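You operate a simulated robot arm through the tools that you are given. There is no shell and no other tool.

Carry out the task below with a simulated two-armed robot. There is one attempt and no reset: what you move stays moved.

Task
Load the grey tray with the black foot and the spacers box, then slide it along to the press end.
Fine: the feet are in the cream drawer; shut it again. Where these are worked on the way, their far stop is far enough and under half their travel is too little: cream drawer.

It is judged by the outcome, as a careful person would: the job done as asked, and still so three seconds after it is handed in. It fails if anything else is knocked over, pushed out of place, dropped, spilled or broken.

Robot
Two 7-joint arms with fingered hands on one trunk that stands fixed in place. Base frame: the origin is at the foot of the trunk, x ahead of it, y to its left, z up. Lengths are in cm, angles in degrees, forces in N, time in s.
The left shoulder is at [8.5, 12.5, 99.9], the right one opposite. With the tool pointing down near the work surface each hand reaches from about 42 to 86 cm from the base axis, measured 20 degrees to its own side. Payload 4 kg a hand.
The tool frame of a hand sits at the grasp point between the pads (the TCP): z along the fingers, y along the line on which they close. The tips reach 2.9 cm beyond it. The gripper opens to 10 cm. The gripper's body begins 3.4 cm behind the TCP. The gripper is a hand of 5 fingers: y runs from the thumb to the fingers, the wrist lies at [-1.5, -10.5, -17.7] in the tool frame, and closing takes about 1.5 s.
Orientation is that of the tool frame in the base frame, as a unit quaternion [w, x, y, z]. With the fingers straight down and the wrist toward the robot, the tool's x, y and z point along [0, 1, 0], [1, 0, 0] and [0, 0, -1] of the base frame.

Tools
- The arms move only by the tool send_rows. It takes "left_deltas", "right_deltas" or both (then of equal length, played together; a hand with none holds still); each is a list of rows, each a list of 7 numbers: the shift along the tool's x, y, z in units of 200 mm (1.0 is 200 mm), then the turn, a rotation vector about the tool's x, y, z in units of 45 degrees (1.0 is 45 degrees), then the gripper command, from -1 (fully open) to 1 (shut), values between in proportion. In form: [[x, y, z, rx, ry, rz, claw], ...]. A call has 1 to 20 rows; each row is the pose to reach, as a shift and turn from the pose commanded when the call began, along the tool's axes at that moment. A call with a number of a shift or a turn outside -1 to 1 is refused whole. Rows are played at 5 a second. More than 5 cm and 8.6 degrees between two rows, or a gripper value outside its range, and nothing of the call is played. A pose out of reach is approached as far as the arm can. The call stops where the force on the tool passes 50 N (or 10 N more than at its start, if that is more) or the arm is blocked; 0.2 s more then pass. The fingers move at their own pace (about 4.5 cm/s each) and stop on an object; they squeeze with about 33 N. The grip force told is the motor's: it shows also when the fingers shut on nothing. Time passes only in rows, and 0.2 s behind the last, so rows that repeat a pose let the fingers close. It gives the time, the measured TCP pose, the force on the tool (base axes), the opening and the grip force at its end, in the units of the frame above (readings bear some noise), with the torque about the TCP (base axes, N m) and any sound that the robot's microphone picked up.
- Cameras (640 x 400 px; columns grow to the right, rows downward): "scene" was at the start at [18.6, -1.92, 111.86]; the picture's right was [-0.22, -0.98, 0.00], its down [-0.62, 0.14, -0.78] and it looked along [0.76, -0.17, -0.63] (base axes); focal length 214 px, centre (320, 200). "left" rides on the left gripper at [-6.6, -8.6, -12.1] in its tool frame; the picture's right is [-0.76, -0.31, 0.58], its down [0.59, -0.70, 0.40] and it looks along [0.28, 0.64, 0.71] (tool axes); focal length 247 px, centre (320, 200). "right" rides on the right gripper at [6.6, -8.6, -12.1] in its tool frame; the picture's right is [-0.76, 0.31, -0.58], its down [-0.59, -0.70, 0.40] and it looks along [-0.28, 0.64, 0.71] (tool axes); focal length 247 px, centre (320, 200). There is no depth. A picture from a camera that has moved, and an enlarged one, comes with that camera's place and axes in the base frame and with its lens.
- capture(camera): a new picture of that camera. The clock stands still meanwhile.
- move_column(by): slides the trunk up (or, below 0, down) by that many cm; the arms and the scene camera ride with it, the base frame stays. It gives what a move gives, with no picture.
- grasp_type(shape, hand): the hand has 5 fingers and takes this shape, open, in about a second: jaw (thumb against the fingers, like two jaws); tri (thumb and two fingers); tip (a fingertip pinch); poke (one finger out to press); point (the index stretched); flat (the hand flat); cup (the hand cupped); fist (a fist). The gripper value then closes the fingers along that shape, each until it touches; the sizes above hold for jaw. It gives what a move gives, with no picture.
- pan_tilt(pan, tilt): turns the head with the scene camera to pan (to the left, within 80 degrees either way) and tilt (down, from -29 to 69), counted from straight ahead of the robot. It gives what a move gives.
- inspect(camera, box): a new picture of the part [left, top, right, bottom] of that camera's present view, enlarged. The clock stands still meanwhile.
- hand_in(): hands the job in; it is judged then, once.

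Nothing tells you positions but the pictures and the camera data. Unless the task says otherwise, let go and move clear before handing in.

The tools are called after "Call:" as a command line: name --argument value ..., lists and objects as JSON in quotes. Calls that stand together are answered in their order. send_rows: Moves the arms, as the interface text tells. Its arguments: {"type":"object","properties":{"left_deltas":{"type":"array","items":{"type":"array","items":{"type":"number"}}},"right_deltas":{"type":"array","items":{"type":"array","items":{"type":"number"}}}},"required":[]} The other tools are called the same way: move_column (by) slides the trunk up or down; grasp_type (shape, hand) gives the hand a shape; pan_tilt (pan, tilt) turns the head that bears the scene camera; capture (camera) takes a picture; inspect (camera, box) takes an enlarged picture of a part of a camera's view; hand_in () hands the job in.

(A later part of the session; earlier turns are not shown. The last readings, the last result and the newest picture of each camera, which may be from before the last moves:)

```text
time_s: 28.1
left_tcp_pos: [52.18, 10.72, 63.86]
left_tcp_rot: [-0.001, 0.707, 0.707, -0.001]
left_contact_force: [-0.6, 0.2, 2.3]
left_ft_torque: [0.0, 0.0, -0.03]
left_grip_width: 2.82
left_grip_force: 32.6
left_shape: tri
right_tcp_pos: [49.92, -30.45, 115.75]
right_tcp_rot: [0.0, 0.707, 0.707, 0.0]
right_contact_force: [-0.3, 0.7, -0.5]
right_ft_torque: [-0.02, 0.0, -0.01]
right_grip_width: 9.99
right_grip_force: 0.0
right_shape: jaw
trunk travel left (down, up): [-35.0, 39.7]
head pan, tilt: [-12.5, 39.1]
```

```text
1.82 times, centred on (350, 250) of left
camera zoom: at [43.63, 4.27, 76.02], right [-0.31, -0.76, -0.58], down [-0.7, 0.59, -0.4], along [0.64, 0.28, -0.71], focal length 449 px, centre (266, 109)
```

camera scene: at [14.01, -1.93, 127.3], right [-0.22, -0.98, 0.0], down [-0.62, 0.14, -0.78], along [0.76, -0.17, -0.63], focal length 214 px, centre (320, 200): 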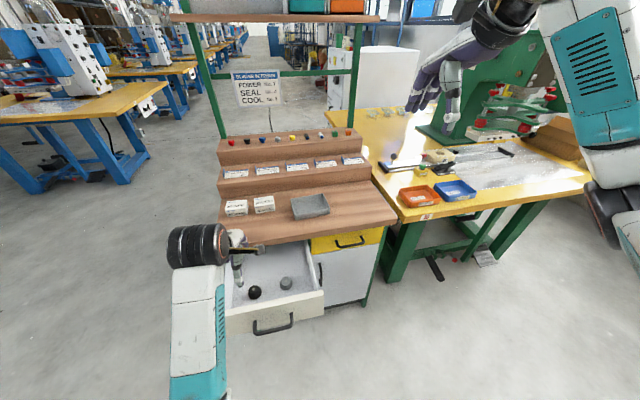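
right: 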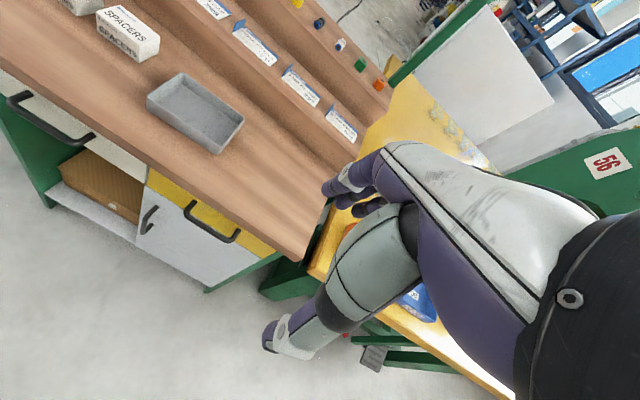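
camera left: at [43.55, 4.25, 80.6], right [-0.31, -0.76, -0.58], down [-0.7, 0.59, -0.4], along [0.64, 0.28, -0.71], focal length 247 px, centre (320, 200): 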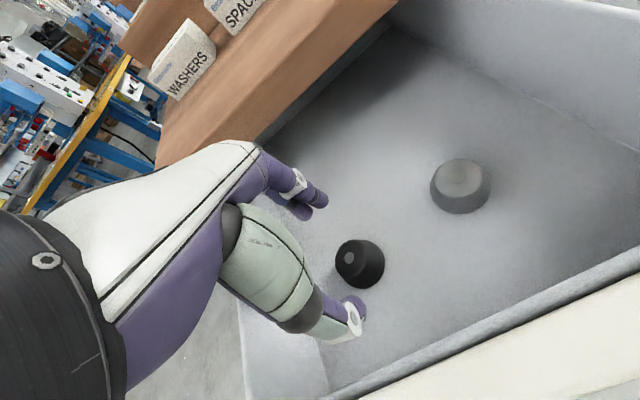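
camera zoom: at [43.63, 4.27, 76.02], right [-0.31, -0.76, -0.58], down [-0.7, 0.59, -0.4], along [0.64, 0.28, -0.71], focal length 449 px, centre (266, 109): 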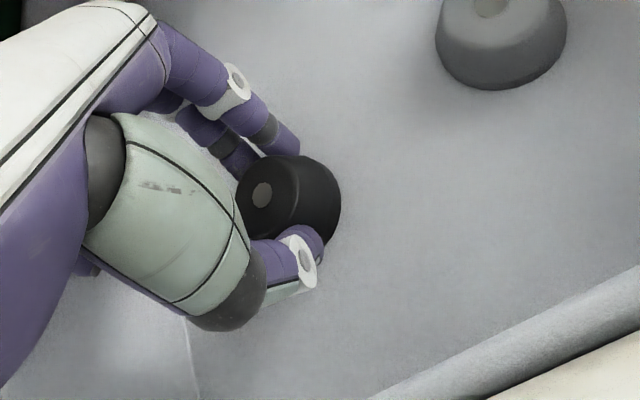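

The foot is gripped (2.8 cm width). I lift it straight up and check it holds.

Call:
send_rows --left_deltas '[[0, 0, -0.03, 0, 0, 0, 1], [0, 0, -0.08, 0, 0, 0, 1], [0, 0, -0.15, 0, 0, 0, 1], [0, 0, -0.25, 0, 0, 0, 1], [0, 0, -0.36, 0, 0, 0, 1], [0, 0, -0.48, 0, 0, 0, 1], [0, 0, -0.6, 0, 0, 0, 1], [0, 0, -0.72, 0, 0, 0, 1], [0, 0, -0.84, 0, 0, 0, 1], [0, 0, -0.96, 0, 0, 0, 1]]'

Call:
capture --camera "left"

Call:
capture --camera "scene"

```text
time_s: 30.2
left_tcp_pos: [52.25, 11.16, 83.16]
left_tcp_rot: [-0.001, 0.707, 0.707, -0.002]
left_contact_force: [-0.2, -0.6, -0.4]
left_ft_torque: [0.01, -0.03, 0.01]
left_grip_width: 2.82
left_grip_force: 32.9
left_shape: tri
right_tcp_pos: [50.06, -30.37, 115.84]
right_tcp_rot: [0.0, 0.707, 0.708, 0.001]
right_contact_force: [0.7, -0.4, 0.5]
right_ft_torque: [-0.02, -0.02, 0.02]
right_grip_width: 10.0
right_grip_force: 0.1
right_shape: jaw
trunk travel left (down, up): [-35.0, 39.7]
head pan, tilt: [-12.5, 39.1]
```

```text
taken
camera left: at [43.69, 4.46, 95.25], right [-0.31, -0.76, -0.58], down [-0.71, 0.59, -0.4], along [0.64, 0.28, -0.72], focal length 247 px, centre (320, 200)
```

left: 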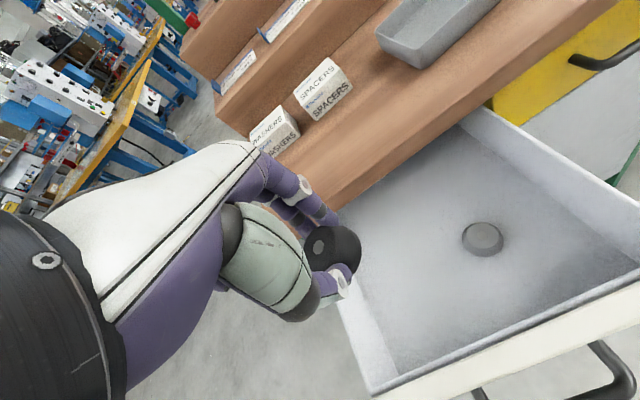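

```text
taken
camera scene: at [14.01, -1.93, 127.3], right [-0.22, -0.98, 0.0], down [-0.62, 0.14, -0.78], along [0.76, -0.17, -0.63], focal length 214 px, centre (320, 200)
```

scene: 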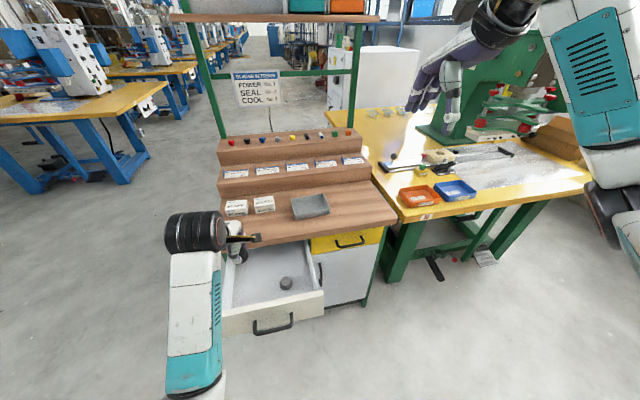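

The black foot is held. Before moving over, I measure the tray and box again from this higher viewpoint.

Call:
inspect --camera "scene" --box '[210, 165, 410, 265]'

Call:
inspect --camera "right" --box '[0, 0, 400, 300]'

Call:
inspect --camera "left" --box '[240, 0, 560, 200]'

```text
3.20 times, centred on (310, 215) of scene
camera zoom: at [14.01, -1.93, 127.3], right [-0.22, -0.98, 0.0], down [-0.62, 0.14, -0.78], along [0.76, -0.17, -0.63], focal length 686 px, centre (352, 152)
```

zoom: 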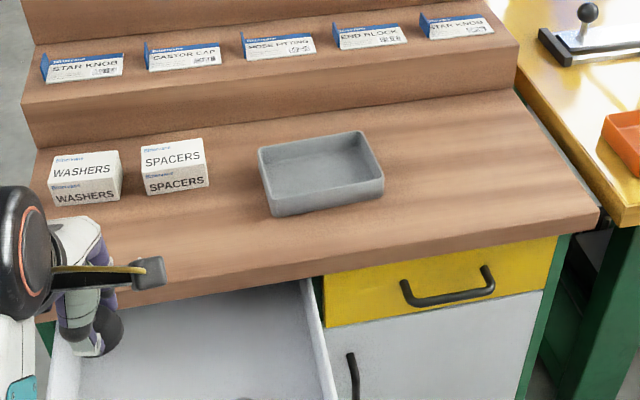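

```text
1.33 times, centred on (200, 150) of right
camera zoom: at [41.32, -23.89, 127.93], right [0.31, -0.76, 0.58], down [-0.7, -0.59, -0.4], along [0.64, -0.28, -0.71], focal length 329 px, centre (480, 267)
```

zoom: 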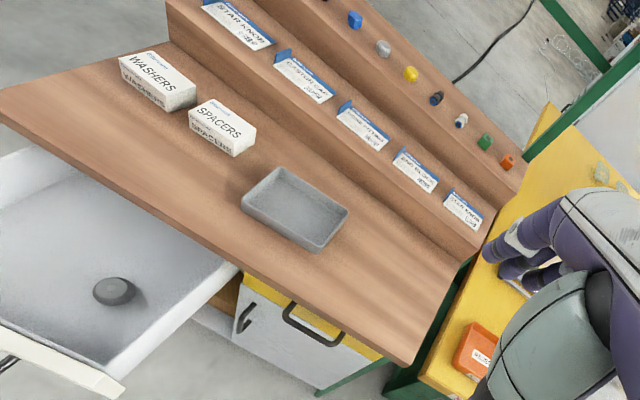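

```text
2.00 times, centred on (400, 100) of left
camera zoom: at [43.69, 4.46, 95.25], right [-0.31, -0.76, -0.58], down [-0.71, 0.59, -0.4], along [0.64, 0.28, -0.72], focal length 494 px, centre (160, 400)
```

zoom: 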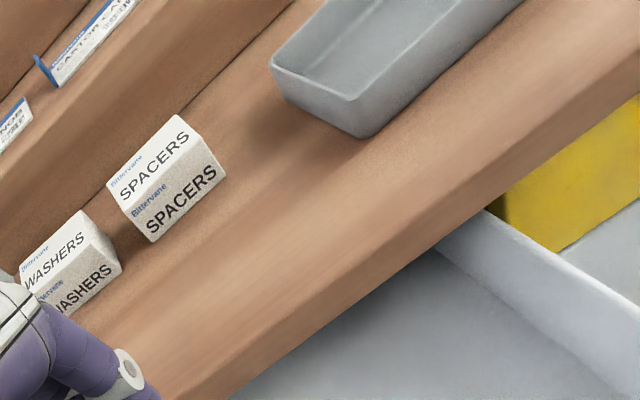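

Tray spans about x 68.4–76.9, y −4.9…−17.7, rim z≈77.6; box is 7×4×4 cm. I carry the foot over to above the tray's right end.

Call:
send_rows --left_deltas '[[-0.05, 0.03, -0.08, 0, 0, 0, 1], [-0.16, 0.12, -0.18, 0, 0, 0, 1], [-0.28, 0.22, -0.25, 0, 0, 0, 1], [-0.4, 0.32, -0.25, 0, 0, 0, 1], [-0.53, 0.42, -0.25, 0, 0, 0, 1], [-0.65, 0.52, -0.25, 0, 0, 0, 1], [-0.78, 0.62, -0.25, 0, 0, 0, 1], [-0.9, 0.72, -0.25, 0, 0, 0, 1], [-0.98, 0.8, -0.25, 0, 0, 0, 1]]'

Call:
capture --camera "left"

Call:
capture --camera "scene"

```text
time_s: 32.2
left_tcp_pos: [68.39, -8.64, 88.15]
left_tcp_rot: [-0.001, 0.707, 0.707, -0.001]
left_contact_force: [1.0, 0.4, -0.1]
left_ft_torque: [-0.02, -0.02, 0.0]
left_grip_width: 2.81
left_grip_force: 33.1
left_shape: tri
right_tcp_pos: [50.01, -30.55, 115.75]
right_tcp_rot: [0.0, 0.707, 0.707, -0.001]
right_contact_force: [-0.3, 0.2, 0.3]
right_ft_torque: [0.02, -0.01, -0.01]
right_grip_width: 9.98
right_grip_force: 0.1
right_shape: jaw
trunk travel left (down, up): [-35.0, 39.7]
head pan, tilt: [-12.5, 39.1]
```

```text
taken
camera left: at [59.77, -15.24, 100.14], right [-0.31, -0.76, -0.58], down [-0.71, 0.59, -0.4], along [0.64, 0.28, -0.72], focal length 247 px, centre (320, 200)
```

left: 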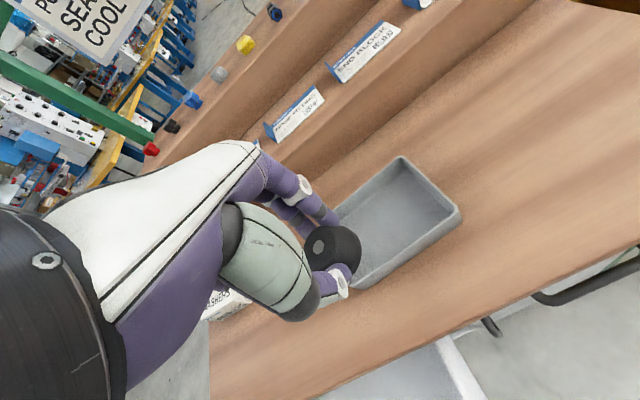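

```text
taken
camera scene: at [14.04, -1.94, 127.3], right [-0.22, -0.98, 0.0], down [-0.62, 0.14, -0.78], along [0.76, -0.17, -0.63], focal length 214 px, centre (320, 200)
```

scene: 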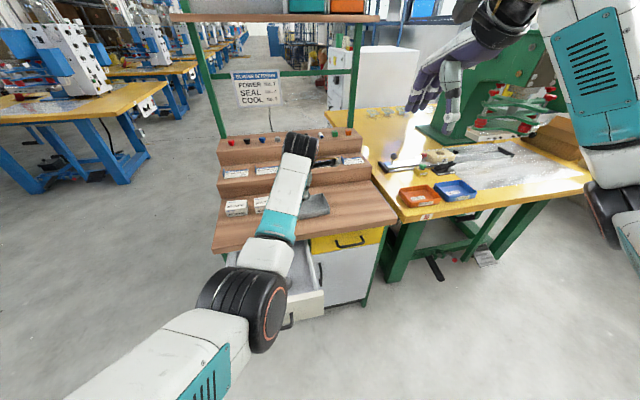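

Call:
inspect --camera "left" --box '[260, 130, 500, 310]'

Call:
inspect --camera "scene" --box '[220, 120, 420, 245]'

Call:
inspect --camera "right" --box '[80, 30, 340, 220]'

```text
2.22 times, centred on (380, 220) of left
camera zoom: at [59.77, -15.24, 100.14], right [-0.31, -0.76, -0.58], down [-0.71, 0.59, -0.4], along [0.64, 0.28, -0.72], focal length 549 px, centre (187, 156)
```

zoom: 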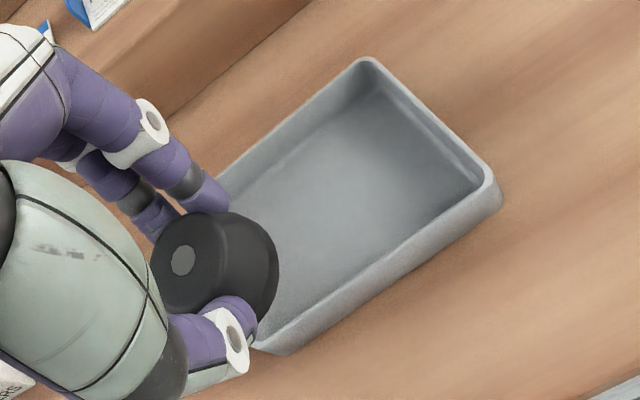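

```text
3.20 times, centred on (320, 182) of scene
camera zoom: at [14.04, -1.94, 127.3], right [-0.22, -0.98, 0.0], down [-0.62, 0.14, -0.78], along [0.76, -0.17, -0.63], focal length 686 px, centre (320, 256)
```

zoom: 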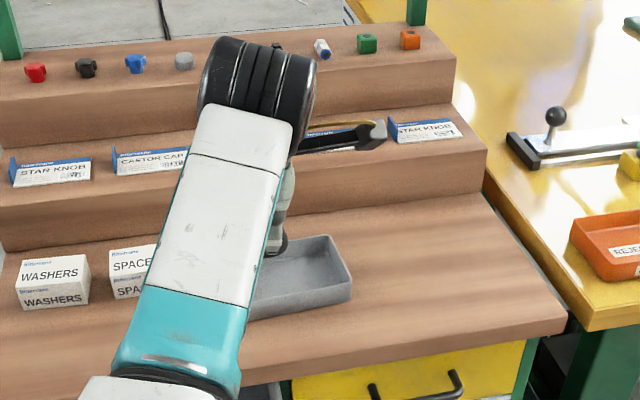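

```text
2.11 times, centred on (210, 125) of right
camera zoom: at [41.35, -23.9, 127.92], right [0.31, -0.76, 0.58], down [-0.7, -0.59, -0.4], along [0.64, -0.28, -0.71], focal length 520 px, centre (552, 358)
```

zoom: 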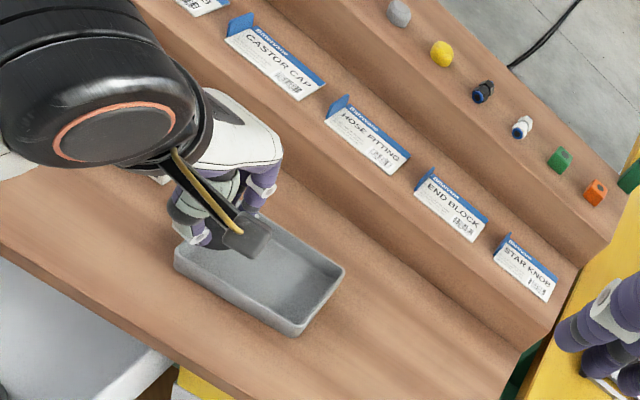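

Tray's right inner wall is near y≈−17, inner x about 69.6–76.8. I move above the right end and lower to just over the rim.

Call:
send_rows --left_deltas '[[-0.1, 0.085, 0.0, 0, 0, 0, 1], [-0.2, 0.17, 0.0, 0, 0, 0, 1], [-0.305, 0.255, 0.05, 0, 0, 0, 1], [-0.305, 0.255, 0.12, 0, 0, 0, 1], [-0.305, 0.255, 0.2, 0, 0, 0, 1], [-0.305, 0.255, 0.28, 0, 0, 0, 1]]'

Call:
inspect --camera "left" --box '[240, 140, 480, 320]'

Call:
inspect --camera "right" --box '[80, 30, 340, 220]'

Call:
inspect --camera "scene" --box '[260, 150, 400, 240]'

```text
time_s: 33.6
left_tcp_pos: [71.59, -13.87, 86.83]
left_tcp_rot: [-0.001, 0.707, 0.707, -0.001]
left_contact_force: [-0.2, 0.2, 0.1]
left_ft_torque: [-0.01, 0.05, -0.03]
left_grip_width: 2.78
left_grip_force: 33.0
left_shape: tri
left hand out of reach, approached as far as the arm can: row 3, 4, 5, 6
right_tcp_pos: [49.93, -30.47, 115.86]
right_tcp_rot: [0.001, 0.707, 0.707, 0.0]
right_contact_force: [0.6, -0.8, -0.3]
right_ft_torque: [0.0, 0.0, -0.01]
right_grip_width: 10.0
right_grip_force: 0.1
right_shape: jaw
trunk travel left (down, up): [-35.0, 39.7]
head pan, tilt: [-12.5, 39.1]
```

```text
2.22 times, centred on (360, 230) of left
camera zoom: at [63.05, -20.39, 98.68], right [-0.31, -0.76, -0.58], down [-0.7, 0.59, -0.4], along [0.64, 0.28, -0.71], focal length 549 px, centre (231, 133)
```

zoom: 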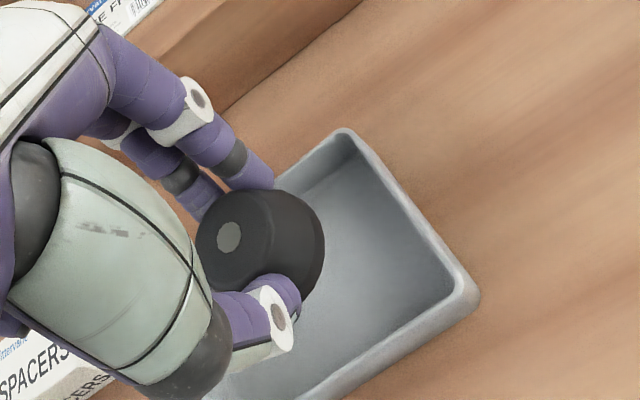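

```text
2.11 times, centred on (210, 125) of right
camera zoom: at [41.34, -23.92, 127.93], right [0.31, -0.76, 0.58], down [-0.7, -0.59, -0.4], along [0.64, -0.28, -0.71], focal length 520 px, centre (552, 358)
```

zoom: 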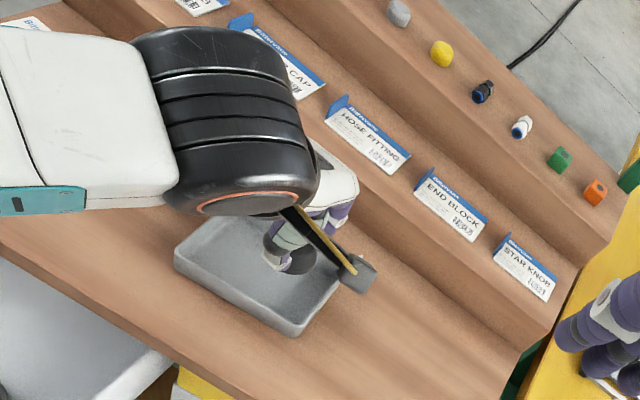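

```text
4.44 times, centred on (330, 195) of scene
camera zoom: at [14.04, -1.94, 127.3], right [-0.22, -0.98, 0.0], down [-0.62, 0.14, -0.78], along [0.76, -0.17, -0.63], focal length 953 px, centre (276, 222)
```

zoom: 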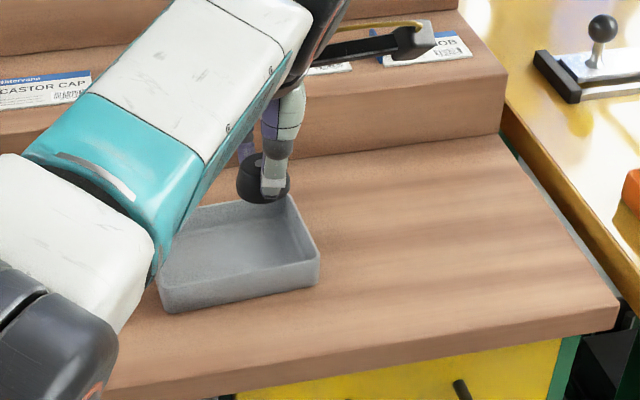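

The left arm is at its reach limit with the raised trunk. I'll lift the hand, then lower the trunk so the shoulder is level with the work.

Call:
send_rows --left_deltas '[[0.0, 0.0, -0.1, 0, 0, 0, 1], [0.0, 0.0, -0.25, 0, 0, 0, 1], [0.0, 0.0, -0.4, 0, 0, 0, 1], [0.0, 0.0, -0.55, 0, 0, 0, 1], [0.0, 0.0, -0.7, 0, 0, 0, 1]]'

```text
time_s: 34.9
left_tcp_pos: [71.63, -13.95, 100.76]
left_tcp_rot: [-0.002, 0.707, 0.707, -0.002]
left_contact_force: [-0.4, -0.7, -0.2]
left_ft_torque: [-0.01, -0.01, 0.0]
left_grip_width: 2.79
left_grip_force: 32.8
left_shape: tri
right_tcp_pos: [50.08, -30.52, 115.75]
right_tcp_rot: [0.001, 0.707, 0.707, 0.0]
right_contact_force: [-0.4, -0.3, 0.3]
right_ft_torque: [0.02, -0.01, -0.02]
right_grip_width: 9.97
right_grip_force: 0.1
right_shape: jaw
trunk travel left (down, up): [-35.0, 39.7]
head pan, tilt: [-12.5, 39.1]
```

Call:
move_column --by -14

Call:
capture --camera "scene"

```text
time_s: 36.5
left_tcp_pos: [71.8, -13.81, 86.63]
left_tcp_rot: [-0.001, 0.707, 0.707, -0.001]
left_contact_force: [0.6, 0.5, 0.2]
left_ft_torque: [-0.01, 0.02, 0.0]
left_grip_width: 2.79
left_grip_force: 33.5
left_shape: tri
right_tcp_pos: [49.99, -30.54, 101.86]
right_tcp_rot: [0.0, 0.707, 0.707, 0.0]
right_contact_force: [-0.1, 0.5, 1.4]
right_ft_torque: [-0.04, 0.01, -0.02]
right_grip_width: 9.97
right_grip_force: 0.0
right_shape: jaw
trunk travel left (down, up): [-21.0, 53.7]
head pan, tilt: [-12.5, 39.1]
```

```text
taken
camera scene: at [18.2, -1.93, 112.92], right [-0.22, -0.98, 0.0], down [-0.62, 0.14, -0.78], along [0.76, -0.17, -0.63], focal length 214 px, centre (320, 200)
```

scene: 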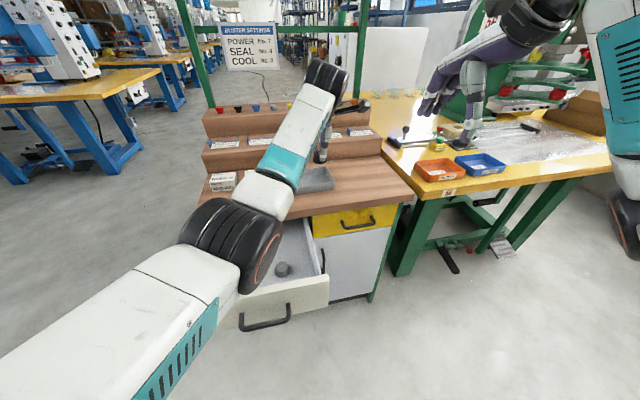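

Now I shift to the target spot over the tray's right end and lower to just above the rim.

Call:
send_rows --left_deltas '[[-0.025, 0.045, 0.0, 0, 0, 0, 1], [-0.045, 0.085, 0.05, 0, 0, 0, 1], [-0.045, 0.085, 0.12, 0, 0, 0, 1], [-0.045, 0.085, 0.2, 0, 0, 0, 1]]'

Call:
inspect --camera "left" --box '[240, 140, 480, 320]'

Call:
inspect --camera "right" --box '[60, 30, 320, 220]'

Call:
inspect --camera "scene" --box '[260, 140, 400, 230]'

```text
time_s: 37.5
left_tcp_pos: [73.6, -14.91, 82.66]
left_tcp_rot: [-0.001, 0.707, 0.707, -0.001]
left_contact_force: [-0.3, 0.3, -0.6]
left_ft_torque: [0.03, 0.0, 0.03]
left_grip_width: 2.79
left_grip_force: 33.6
left_shape: tri
right_tcp_pos: [50.07, -30.49, 101.72]
right_tcp_rot: [-0.001, 0.708, 0.706, 0.0]
right_contact_force: [-0.3, -0.4, 0.4]
right_ft_torque: [0.0, 0.0, 0.01]
right_grip_width: 9.97
right_grip_force: 0.1
right_shape: jaw
trunk travel left (down, up): [-21.0, 53.7]
head pan, tilt: [-12.5, 39.1]
```

```text
2.22 times, centred on (360, 230) of left
camera zoom: at [64.93, -21.5, 94.52], right [-0.31, -0.76, -0.58], down [-0.7, 0.59, -0.4], along [0.64, 0.28, -0.72], focal length 549 px, centre (231, 133)
```

zoom: 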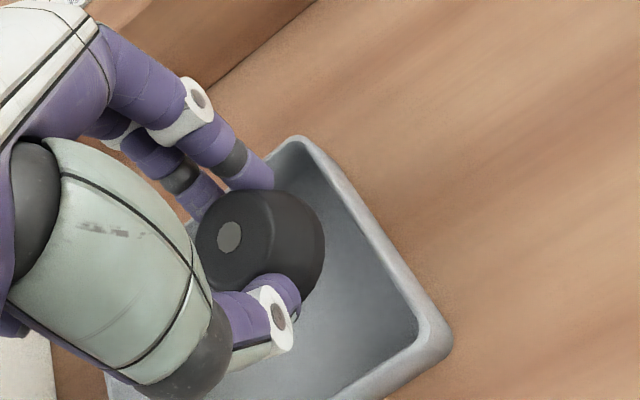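

```text
2.11 times, centred on (190, 125) of right
camera zoom: at [41.39, -23.94, 113.91], right [0.31, -0.76, 0.58], down [-0.7, -0.59, -0.4], along [0.64, -0.28, -0.71], focal length 520 px, centre (594, 358)
```

zoom: 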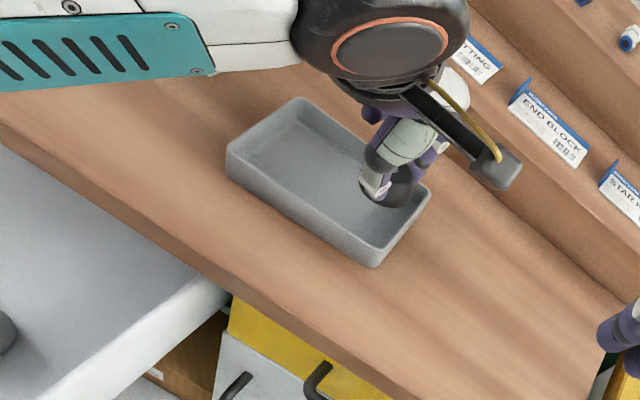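

```text
4.44 times, centred on (330, 185) of scene
camera zoom: at [18.32, -1.95, 112.89], right [-0.22, -0.98, 0.0], down [-0.62, 0.14, -0.78], along [0.76, -0.17, -0.63], focal length 953 px, centre (276, 267)
```

zoom: 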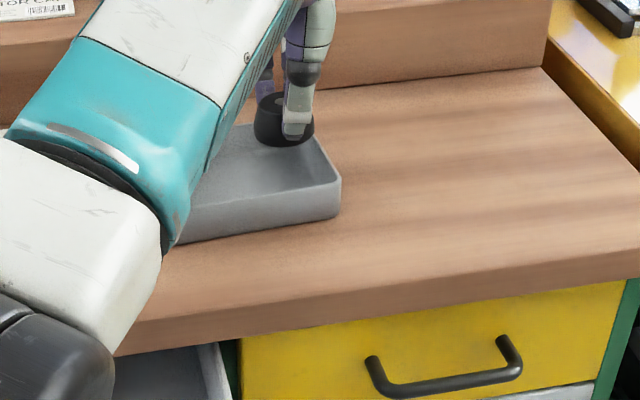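

The hand reaches now. I lower the foot into the tray, slightly left of the wall, in small steps while watching force.

Call:
send_rows --left_deltas '[[0.02, 0, 0.04, 0, 0, 0, 1], [0.025, 0, 0.09, 0, 0, 0, 1], [0.025, 0, 0.14, 0, 0, 0, 1], [0.025, 0, 0.18, 0, 0, 0, 1], [0.025, 0, 0.2, 0, 0, 0, 1]]'

Call:
inspect --camera "left" --box '[240, 140, 480, 320]'

Call:
inspect --camera "right" --box '[60, 30, 320, 220]'

Call:
inspect --camera "scene" --box '[260, 140, 400, 230]'

```text
time_s: 38.7
left_tcp_pos: [73.45, -14.23, 78.61]
left_tcp_rot: [-0.001, 0.707, 0.707, -0.001]
left_contact_force: [0.4, -0.3, -0.9]
left_ft_torque: [-0.02, -0.02, 0.0]
left_grip_width: 2.78
left_grip_force: 32.9
left_shape: tri
right_tcp_pos: [49.98, -30.46, 101.77]
right_tcp_rot: [0.001, 0.707, 0.707, 0.0]
right_contact_force: [0.4, 0.1, -0.1]
right_ft_torque: [0.0, -0.04, -0.01]
right_grip_width: 9.98
right_grip_force: 0.0
right_shape: jaw
trunk travel left (down, up): [-21.0, 53.7]
head pan, tilt: [-12.5, 39.1]
```

```text
2.22 times, centred on (360, 230) of left
camera zoom: at [64.89, -20.86, 90.53], right [-0.31, -0.76, -0.58], down [-0.7, 0.59, -0.4], along [0.64, 0.28, -0.71], focal length 549 px, centre (231, 133)
```

zoom: 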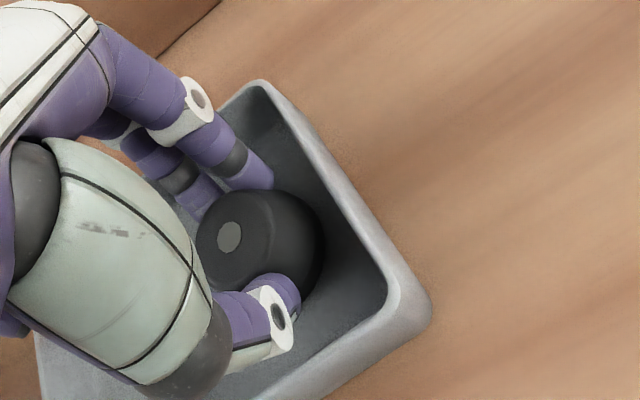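

```text
2.11 times, centred on (190, 125) of right
camera zoom: at [41.33, -23.9, 113.92], right [0.31, -0.76, 0.58], down [-0.7, -0.59, -0.4], along [0.64, -0.28, -0.71], focal length 520 px, centre (594, 358)
```

zoom: 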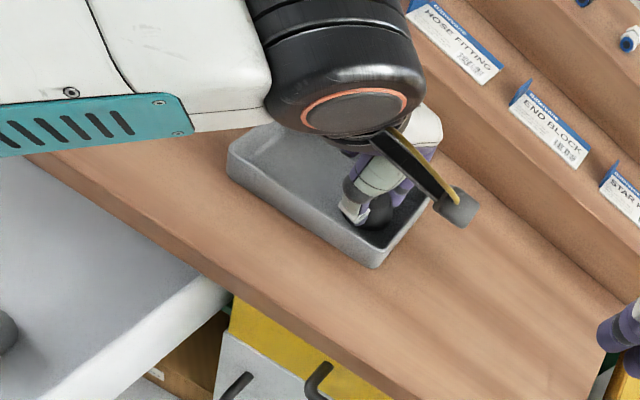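

```text
4.44 times, centred on (330, 185) of scene
camera zoom: at [18.24, -1.94, 112.9], right [-0.22, -0.98, 0.0], down [-0.62, 0.14, -0.78], along [0.76, -0.17, -0.63], focal length 953 px, centre (276, 267)
```

zoom: 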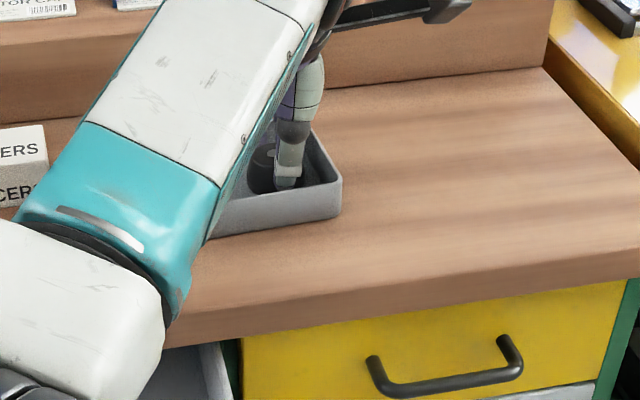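

The foot is inside, about 0.6 cm off the right wall. I nudge 0.4 cm right and set it down on the tray floor.

Call:
send_rows --left_deltas '[[-0.01, 0, 0.0, 0, 0, 0, 1], [-0.02, 0, 0.01, 0, 0, 0, 1], [-0.02, 0, 0.02, 0, 0, 0, 1], [-0.02, 0, 0.028, 0, 0, 0, 1]]'

```text
time_s: 39.7
left_tcp_pos: [73.36, -14.82, 78.18]
left_tcp_rot: [0.0, 0.707, 0.707, 0.0]
left_contact_force: [-0.5, -0.7, 6.1]
left_ft_torque: [0.05, 0.01, -0.07]
left_grip_width: 2.79
left_grip_force: 32.9
left_shape: tri
right_tcp_pos: [49.86, -30.43, 101.83]
right_tcp_rot: [0.0, 0.707, 0.707, 0.0]
right_contact_force: [0.5, -0.3, -0.4]
right_ft_torque: [0.0, 0.02, 0.0]
right_grip_width: 10.0
right_grip_force: 0.1
right_shape: jaw
trunk travel left (down, up): [-21.0, 53.7]
head pan, tilt: [-12.5, 39.1]
```

Contact with the tray floor (6 N up). I nudge it a touch more to the right and read the side force.

Call:
send_rows --left_deltas '[[-0.007, 0, 0.0, 0, 0, 0, 1], [-0.014, 0, 0.0, 0, 0, 0, 1]]'

Call:
inspect --camera "left" --box '[240, 140, 480, 320]'

```text
time_s: 40.3
left_tcp_pos: [73.46, -15.01, 78.12]
left_tcp_rot: [0.0, 0.707, 0.707, 0.0]
left_contact_force: [-0.1, 3.1, 9.5]
left_ft_torque: [0.17, 0.02, 0.03]
left_grip_width: 2.81
left_grip_force: 33.0
left_shape: tri
right_tcp_pos: [49.92, -30.41, 101.66]
right_tcp_rot: [0.0, 0.707, 0.707, 0.0]
right_contact_force: [-0.8, 1.2, 0.9]
right_ft_torque: [0.0, 0.02, -0.01]
right_grip_width: 9.97
right_grip_force: 0.1
right_shape: jaw
trunk travel left (down, up): [-21.0, 53.7]
head pan, tilt: [-12.5, 39.1]
```

```text
2.22 times, centred on (360, 230) of left
camera zoom: at [64.81, -21.54, 90.11], right [-0.31, -0.76, -0.58], down [-0.7, 0.59, -0.4], along [0.64, 0.28, -0.71], focal length 549 px, centre (231, 133)
```

zoom: 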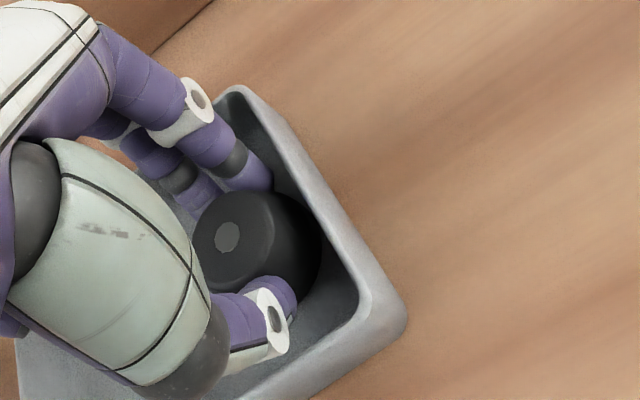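

The foot is seated at the right wall. I open just enough to free it and lift straight out.

Call:
send_rows --left_deltas '[[0, 0, -0.01, 0, 0, 0, 0.5], [0, 0, -0.01, 0, 0, 0, 0.15], [0, 0, -0.01, 0, 0, 0, 0.15], [0, 0, -0.01, 0, 0, 0, 0.15], [0, 0, -0.02, 0, 0, 0, 0.15]]'

Call:
inspect --camera "left" --box '[240, 140, 480, 320]'

```text
time_s: 41.5
left_tcp_pos: [73.41, -15.12, 78.39]
left_tcp_rot: [-0.002, 0.707, 0.707, -0.001]
left_contact_force: [-0.7, 0.0, -1.4]
left_ft_torque: [0.03, 0.02, -0.01]
left_grip_width: 4.22
left_grip_force: 0.1
left_shape: tri
right_tcp_pos: [50.02, -30.45, 101.7]
right_tcp_rot: [0.0, 0.707, 0.707, 0.0]
right_contact_force: [0.3, -0.3, 0.2]
right_ft_torque: [-0.02, -0.01, -0.01]
right_grip_width: 9.99
right_grip_force: 0.1
right_shape: jaw
trunk travel left (down, up): [-21.0, 53.7]
head pan, tilt: [-12.5, 39.1]
```

```text
2.22 times, centred on (360, 230) of left
camera zoom: at [64.84, -21.55, 90.42], right [-0.31, -0.76, -0.58], down [-0.7, 0.59, -0.4], along [0.64, 0.28, -0.72], focal length 549 px, centre (231, 133)
```

zoom: 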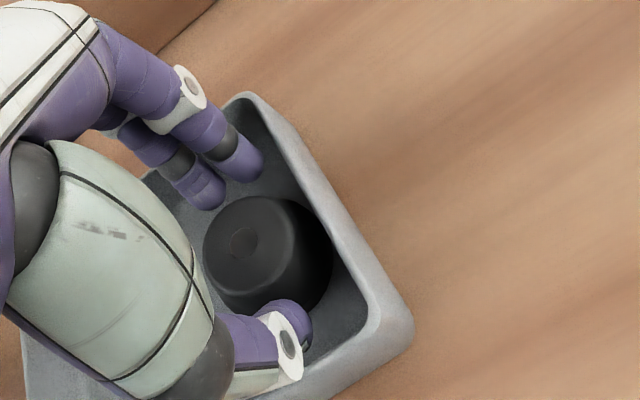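

The foot is free in the tray. I lift straight up out of the tray.

Call:
send_rows --left_deltas '[[0, 0, -0.05, 0, 0, 0, 0.12], [0, 0, -0.12, 0, 0, 0, 0.12], [0, 0, -0.2, 0, 0, 0, 0.1], [0, 0, -0.3, 0, 0, 0, 0.1], [0, 0, -0.42, 0, 0, 0, 0], [0, 0, -0.55, 0, 0, 0, 0]]'

Call:
capture --camera "left"

Call:
inspect --camera "right" --box '[60, 30, 320, 220]'

```text
time_s: 42.9
left_tcp_pos: [73.49, -14.95, 89.47]
left_tcp_rot: [-0.002, 0.707, 0.707, -0.001]
left_contact_force: [0.1, 0.0, 0.1]
left_ft_torque: [-0.01, 0.0, -0.03]
left_grip_width: 4.98
left_grip_force: 0.0
left_shape: tri
right_tcp_pos: [49.99, -30.43, 101.77]
right_tcp_rot: [0.0, 0.707, 0.708, 0.001]
right_contact_force: [-0.1, -0.8, 0.4]
right_ft_torque: [0.03, -0.02, 0.01]
right_grip_width: 9.97
right_grip_force: 0.1
right_shape: jaw
trunk travel left (down, up): [-21.0, 53.7]
head pan, tilt: [-12.5, 39.1]
```

```text
taken
camera left: at [64.86, -21.51, 101.49], right [-0.31, -0.76, -0.58], down [-0.71, 0.59, -0.4], along [0.64, 0.28, -0.72], focal length 247 px, centre (320, 200)
```

left: 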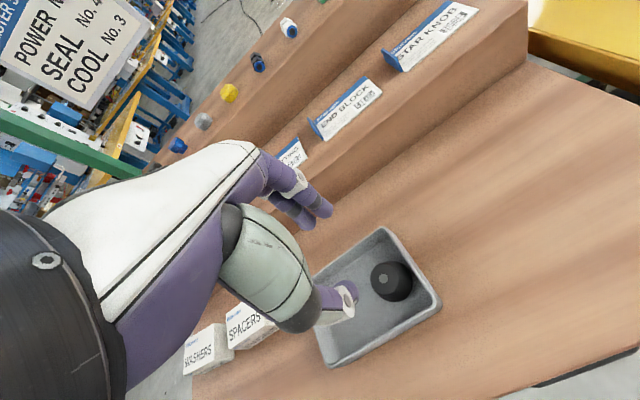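

```text
2.11 times, centred on (190, 125) of right
camera zoom: at [41.31, -23.89, 113.95], right [0.31, -0.76, 0.58], down [-0.7, -0.59, -0.4], along [0.64, -0.28, -0.71], focal length 520 px, centre (594, 358)
```

zoom: 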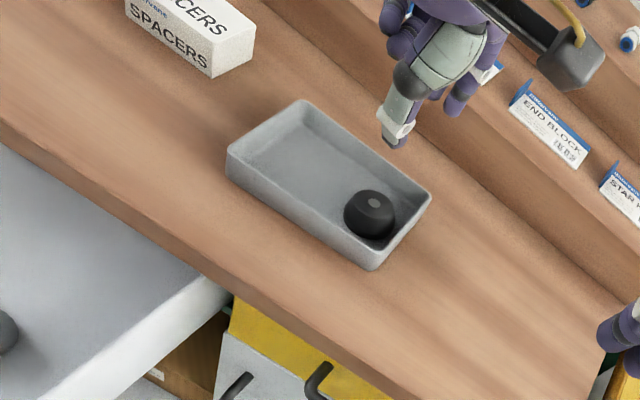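

The black foot stands at the tray's right end with room for the box. Next, the left hand goes above the spacers box.

Call:
send_rows --left_deltas '[[0.1, 0.0, 0.0, 0, 0, 0, 0], [0.22, 0.03, 0.0, 0, 0, 0, -0.2], [0.35, 0.06, 0.0, 0, 0, 0, -0.4], [0.48, 0.09, 0.0, 0, 0, 0, -0.4], [0.61, 0.12, 0.0, 0, 0, 0, -0.4], [0.74, 0.15, 0.0, 0, 0, 0, -0.4], [0.87, 0.17, 0.0, 0, 0, 0, -0.4], [0.99, 0.185, 0.0, 0, 0, 0, -0.4]]'

Call:
capture --camera "left"

Call:
inspect --camera "scene" --box '[190, 130, 350, 230]'

Call:
inspect --camera "right" --box '[0, 0, 320, 220]'

```text
time_s: 44.7
left_tcp_pos: [77.26, 4.95, 89.3]
left_tcp_rot: [-0.001, 0.707, 0.708, -0.002]
left_contact_force: [0.0, -0.6, -0.5]
left_ft_torque: [0.02, 0.02, -0.01]
left_grip_width: 6.98
left_grip_force: 0.0
left_shape: tri
right_tcp_pos: [50.0, -30.41, 101.8]
right_tcp_rot: [0.0, 0.707, 0.707, -0.001]
right_contact_force: [0.1, -0.2, -1.3]
right_ft_torque: [0.02, 0.01, 0.0]
right_grip_width: 9.97
right_grip_force: 0.1
right_shape: jaw
trunk travel left (down, up): [-21.0, 53.7]
head pan, tilt: [-12.5, 39.1]
```

```text
taken
camera left: at [68.67, -1.6, 101.31], right [-0.31, -0.76, -0.58], down [-0.7, 0.59, -0.4], along [0.64, 0.28, -0.72], focal length 247 px, centre (320, 200)
```

left: 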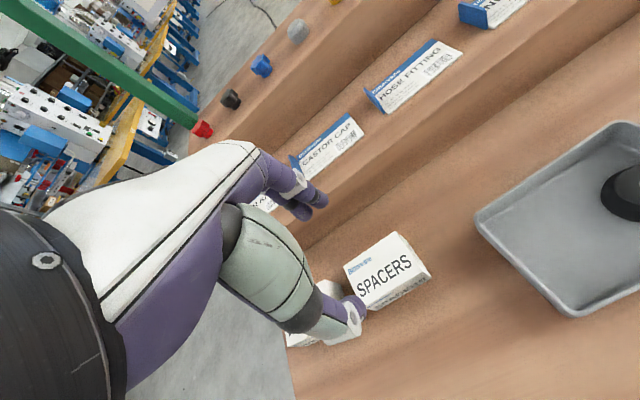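

```text
4.00 times, centred on (270, 180) of scene
camera zoom: at [18.24, -1.91, 112.9], right [-0.22, -0.98, 0.0], down [-0.62, 0.14, -0.78], along [0.76, -0.17, -0.63], focal length 858 px, centre (520, 280)
```

zoom: 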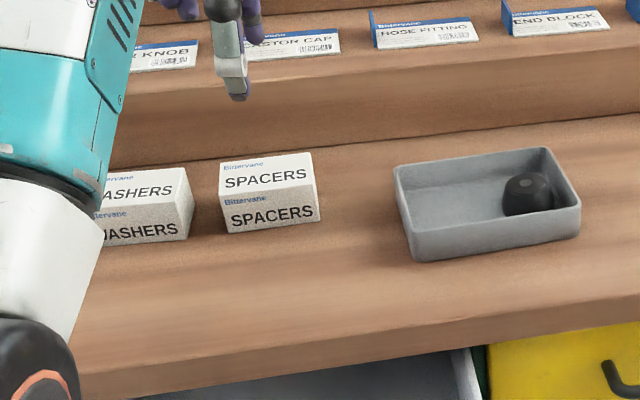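

```text
1.82 times, centred on (160, 110) of right
camera zoom: at [41.33, -23.89, 113.93], right [0.31, -0.76, 0.58], down [-0.7, -0.59, -0.4], along [0.64, -0.28, -0.71], focal length 449 px, centre (611, 364)
```

zoom: 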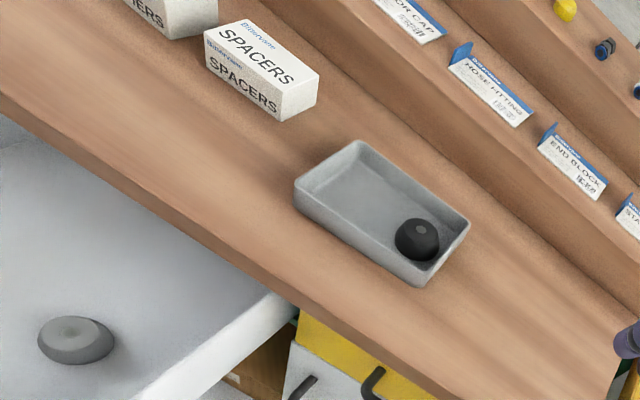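

The hand is centred over the spacers box. I descend to just above it and check.

Call:
send_rows --left_deltas '[[-0.005, 0.005, 0.08, 0, 0, 0, -0.4], [-0.005, 0.005, 0.17, 0, 0, 0, -0.4], [-0.005, 0.005, 0.26, 0, 0, 0, -0.4], [-0.005, 0.005, 0.34, 0, 0, 0, -0.4], [-0.005, 0.005, 0.38, 0, 0, 0, -0.4]]'

Call:
capture --camera "left"

Call:
inspect --camera "scene" --box '[190, 130, 350, 230]'

Call:
inspect --camera "right" --box '[0, 0, 320, 220]'

```text
time_s: 45.9
left_tcp_pos: [77.31, 4.7, 81.73]
left_tcp_rot: [-0.001, 0.707, 0.707, -0.001]
left_contact_force: [-0.6, 0.7, 0.3]
left_ft_torque: [0.05, 0.0, 0.01]
left_grip_width: 6.97
left_grip_force: 0.1
left_shape: tri
right_tcp_pos: [50.01, -30.43, 101.74]
right_tcp_rot: [0.0, 0.707, 0.707, 0.0]
right_contact_force: [0.1, 0.2, 0.6]
right_ft_torque: [0.02, 0.0, 0.01]
right_grip_width: 9.99
right_grip_force: 0.1
right_shape: jaw
trunk travel left (down, up): [-21.0, 53.7]
head pan, tilt: [-12.5, 39.1]
```

```text
taken
camera left: at [68.72, -1.87, 93.74], right [-0.31, -0.76, -0.58], down [-0.7, 0.59, -0.4], along [0.64, 0.28, -0.72], focal length 247 px, centre (320, 200)
```

left: 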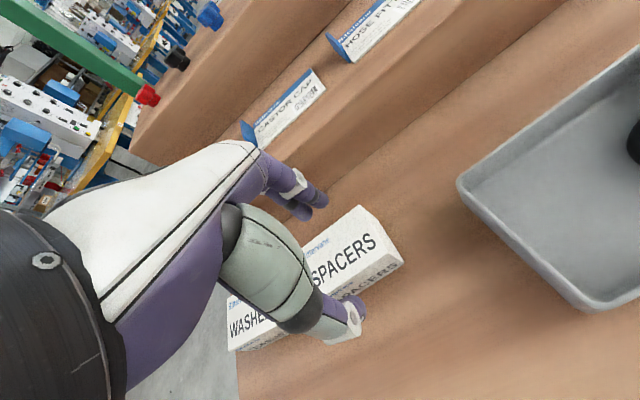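

```text
4.00 times, centred on (270, 180) of scene
camera zoom: at [18.25, -1.93, 112.9], right [-0.22, -0.98, 0.0], down [-0.62, 0.14, -0.78], along [0.76, -0.17, -0.63], focal length 858 px, centre (520, 280)
```

zoom: 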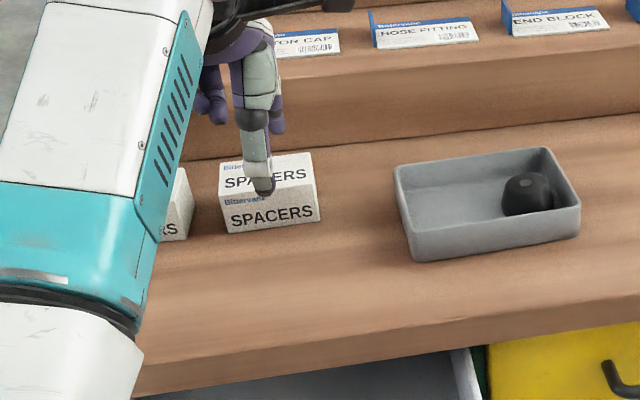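

```text
1.82 times, centred on (160, 110) of right
camera zoom: at [41.34, -23.9, 113.93], right [0.31, -0.76, 0.58], down [-0.7, -0.59, -0.4], along [0.64, -0.28, -0.71], focal length 449 px, centre (611, 364)
```

zoom: 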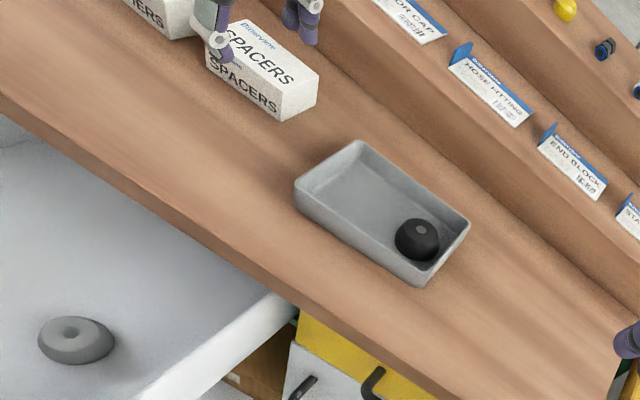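

Thumb and fingers straddle the box front and back. Descend the last 2.5 cm and close.

Call:
send_rows --left_deltas '[[0.0, 0, 0.04, 0, 0, 0, -0.45], [0.0, 0, 0.08, 0, 0, 0, -0.45], [0.0, 0, 0.125, 0, 0, 0, -0.45]]'

Call:
inspect --camera "left" --box '[240, 120, 480, 360]'

Call:
inspect --camera "scene" --box '[190, 130, 350, 230]'

```text
time_s: 46.7
left_tcp_pos: [77.38, 4.62, 79.34]
left_tcp_rot: [-0.001, 0.707, 0.707, -0.001]
left_contact_force: [-0.5, -0.2, -0.5]
left_ft_torque: [-0.01, 0.02, -0.02]
left_grip_width: 7.2
left_grip_force: 0.1
left_shape: tri
right_tcp_pos: [50.03, -30.48, 101.84]
right_tcp_rot: [0.001, 0.707, 0.707, 0.0]
right_contact_force: [-0.1, 0.3, 0.1]
right_ft_torque: [0.02, 0.01, 0.02]
right_grip_width: 9.99
right_grip_force: 0.1
right_shape: jaw
trunk travel left (down, up): [-21.0, 53.7]
head pan, tilt: [-12.5, 39.1]
```

```text
1.67 times, centred on (360, 240) of left
camera zoom: at [68.73, -1.93, 91.33], right [-0.31, -0.76, -0.58], down [-0.7, 0.59, -0.4], along [0.64, 0.28, -0.72], focal length 412 px, centre (253, 133)
```

zoom: 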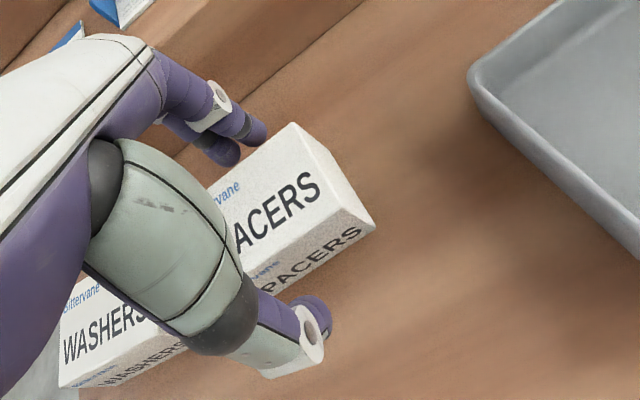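

```text
4.00 times, centred on (270, 180) of scene
camera zoom: at [18.24, -1.93, 112.9], right [-0.22, -0.98, 0.0], down [-0.62, 0.14, -0.78], along [0.76, -0.17, -0.63], focal length 858 px, centre (520, 280)
```

zoom: 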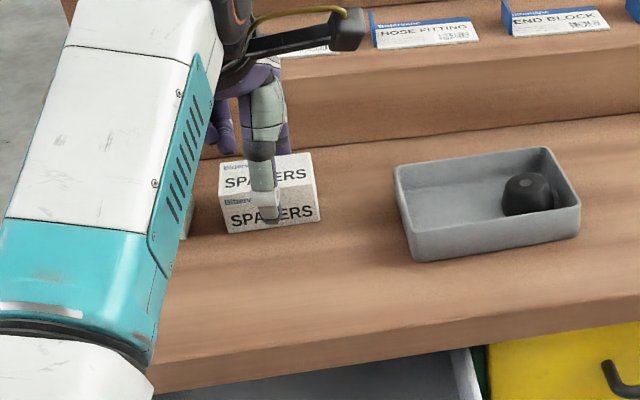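

Good straddle. Closing on the box.

Call:
send_rows --left_deltas '[[0, 0, 0, 0, 0, 0, 0.0], [0, 0, 0, 0, 0, 0, 0.2], [0, 0, 0, 0, 0, 0, 1], [0, 0, 0, 0, 0, 0, 1], [0, 0, 0, 0, 0, 0, 1], [0, 0, 0, 0, 0, 0, 1], [0, 0, 0, 0, 0, 0, 1]]'

Call:
inspect --camera "left" --box '[240, 120, 480, 360]'

Call:
inspect --camera "scene" --box '[190, 130, 350, 230]'

```text
time_s: 48.3
left_tcp_pos: [77.27, 4.63, 79.45]
left_tcp_rot: [-0.001, 0.708, 0.707, -0.001]
left_contact_force: [0.0, 0.0, 0.3]
left_ft_torque: [0.03, 0.02, 0.0]
left_grip_width: 4.23
left_grip_force: 33.1
left_shape: tri
right_tcp_pos: [50.01, -30.4, 101.83]
right_tcp_rot: [-0.001, 0.707, 0.707, 0.0]
right_contact_force: [-0.2, 0.0, -0.2]
right_ft_torque: [-0.04, -0.04, -0.01]
right_grip_width: 9.95
right_grip_force: 0.1
right_shape: jaw
trunk travel left (down, up): [-21.0, 53.7]
head pan, tilt: [-12.5, 39.1]
```

```text
1.67 times, centred on (360, 240) of left
camera zoom: at [68.73, -1.91, 91.35], right [-0.31, -0.76, -0.58], down [-0.7, 0.59, -0.4], along [0.64, 0.28, -0.72], focal length 412 px, centre (253, 133)
```

zoom: 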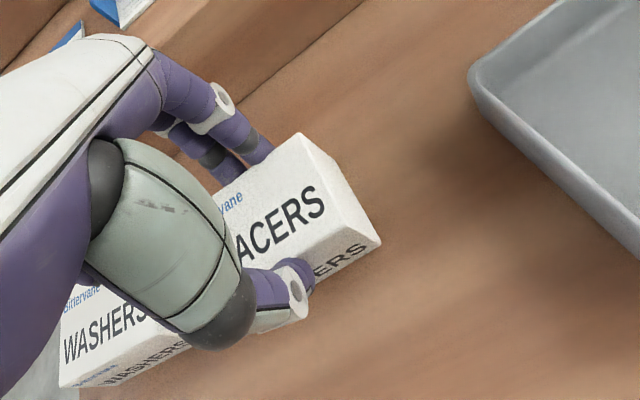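

```text
4.00 times, centred on (270, 180) of scene
camera zoom: at [18.24, -1.93, 112.9], right [-0.22, -0.98, 0.0], down [-0.62, 0.14, -0.78], along [0.76, -0.17, -0.63], focal length 858 px, centre (520, 280)
```

zoom: 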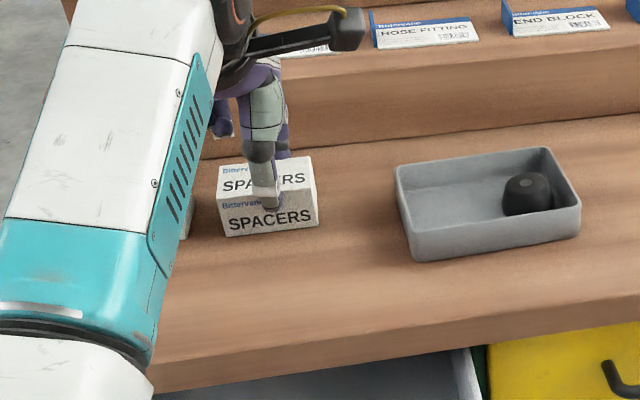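

Box gripped at 4.2 cm. Lift it straight up slowly.

Call:
send_rows --left_deltas '[[0, 0, -0.02, 0, 0, 0, 1], [0, 0, -0.06, 0, 0, 0, 1], [0, 0, -0.12, 0, 0, 0, 1], [0, 0, -0.2, 0, 0, 0, 1], [0, 0, -0.29, 0, 0, 0, 1], [0, 0, -0.38, 0, 0, 0, 1]]'

Call:
capture --camera "left"

Call:
inspect --camera "scene" --box '[190, 130, 350, 230]'

```text
time_s: 49.7
left_tcp_pos: [77.26, 4.84, 86.83]
left_tcp_rot: [-0.001, 0.708, 0.707, -0.001]
left_contact_force: [0.2, 0.1, -0.3]
left_ft_torque: [-0.05, 0.03, -0.02]
left_grip_width: 4.22
left_grip_force: 33.1
left_shape: tri
right_tcp_pos: [49.95, -30.39, 101.85]
right_tcp_rot: [0.0, 0.708, 0.707, 0.0]
right_contact_force: [0.1, 0.6, 0.2]
right_ft_torque: [0.04, 0.0, 0.01]
right_grip_width: 9.98
right_grip_force: 0.1
right_shape: jaw
trunk travel left (down, up): [-21.0, 53.7]
head pan, tilt: [-12.5, 39.1]
```

```text
taken
camera left: at [68.69, -1.79, 98.8], right [-0.31, -0.76, -0.58], down [-0.7, 0.59, -0.4], along [0.64, 0.28, -0.71], focal length 247 px, centre (320, 200)
```

left: 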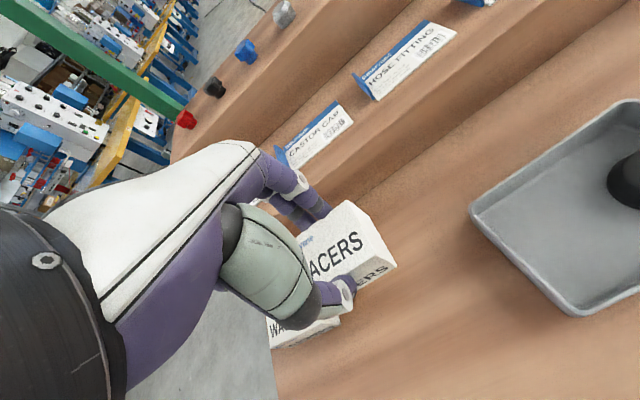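

```text
4.00 times, centred on (270, 180) of scene
camera zoom: at [18.23, -1.93, 112.9], right [-0.22, -0.98, 0.0], down [-0.62, 0.14, -0.78], along [0.76, -0.17, -0.63], focal length 858 px, centre (520, 280)
```

zoom: 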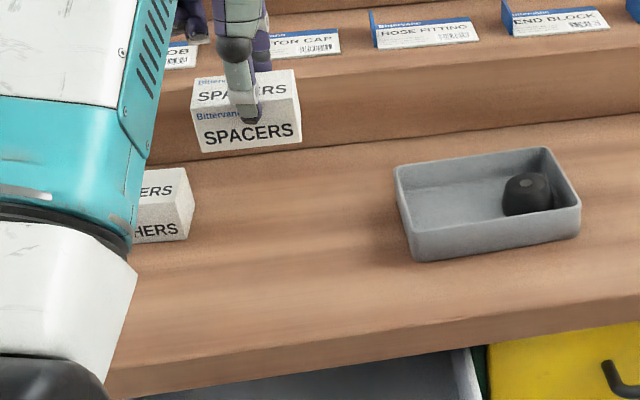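

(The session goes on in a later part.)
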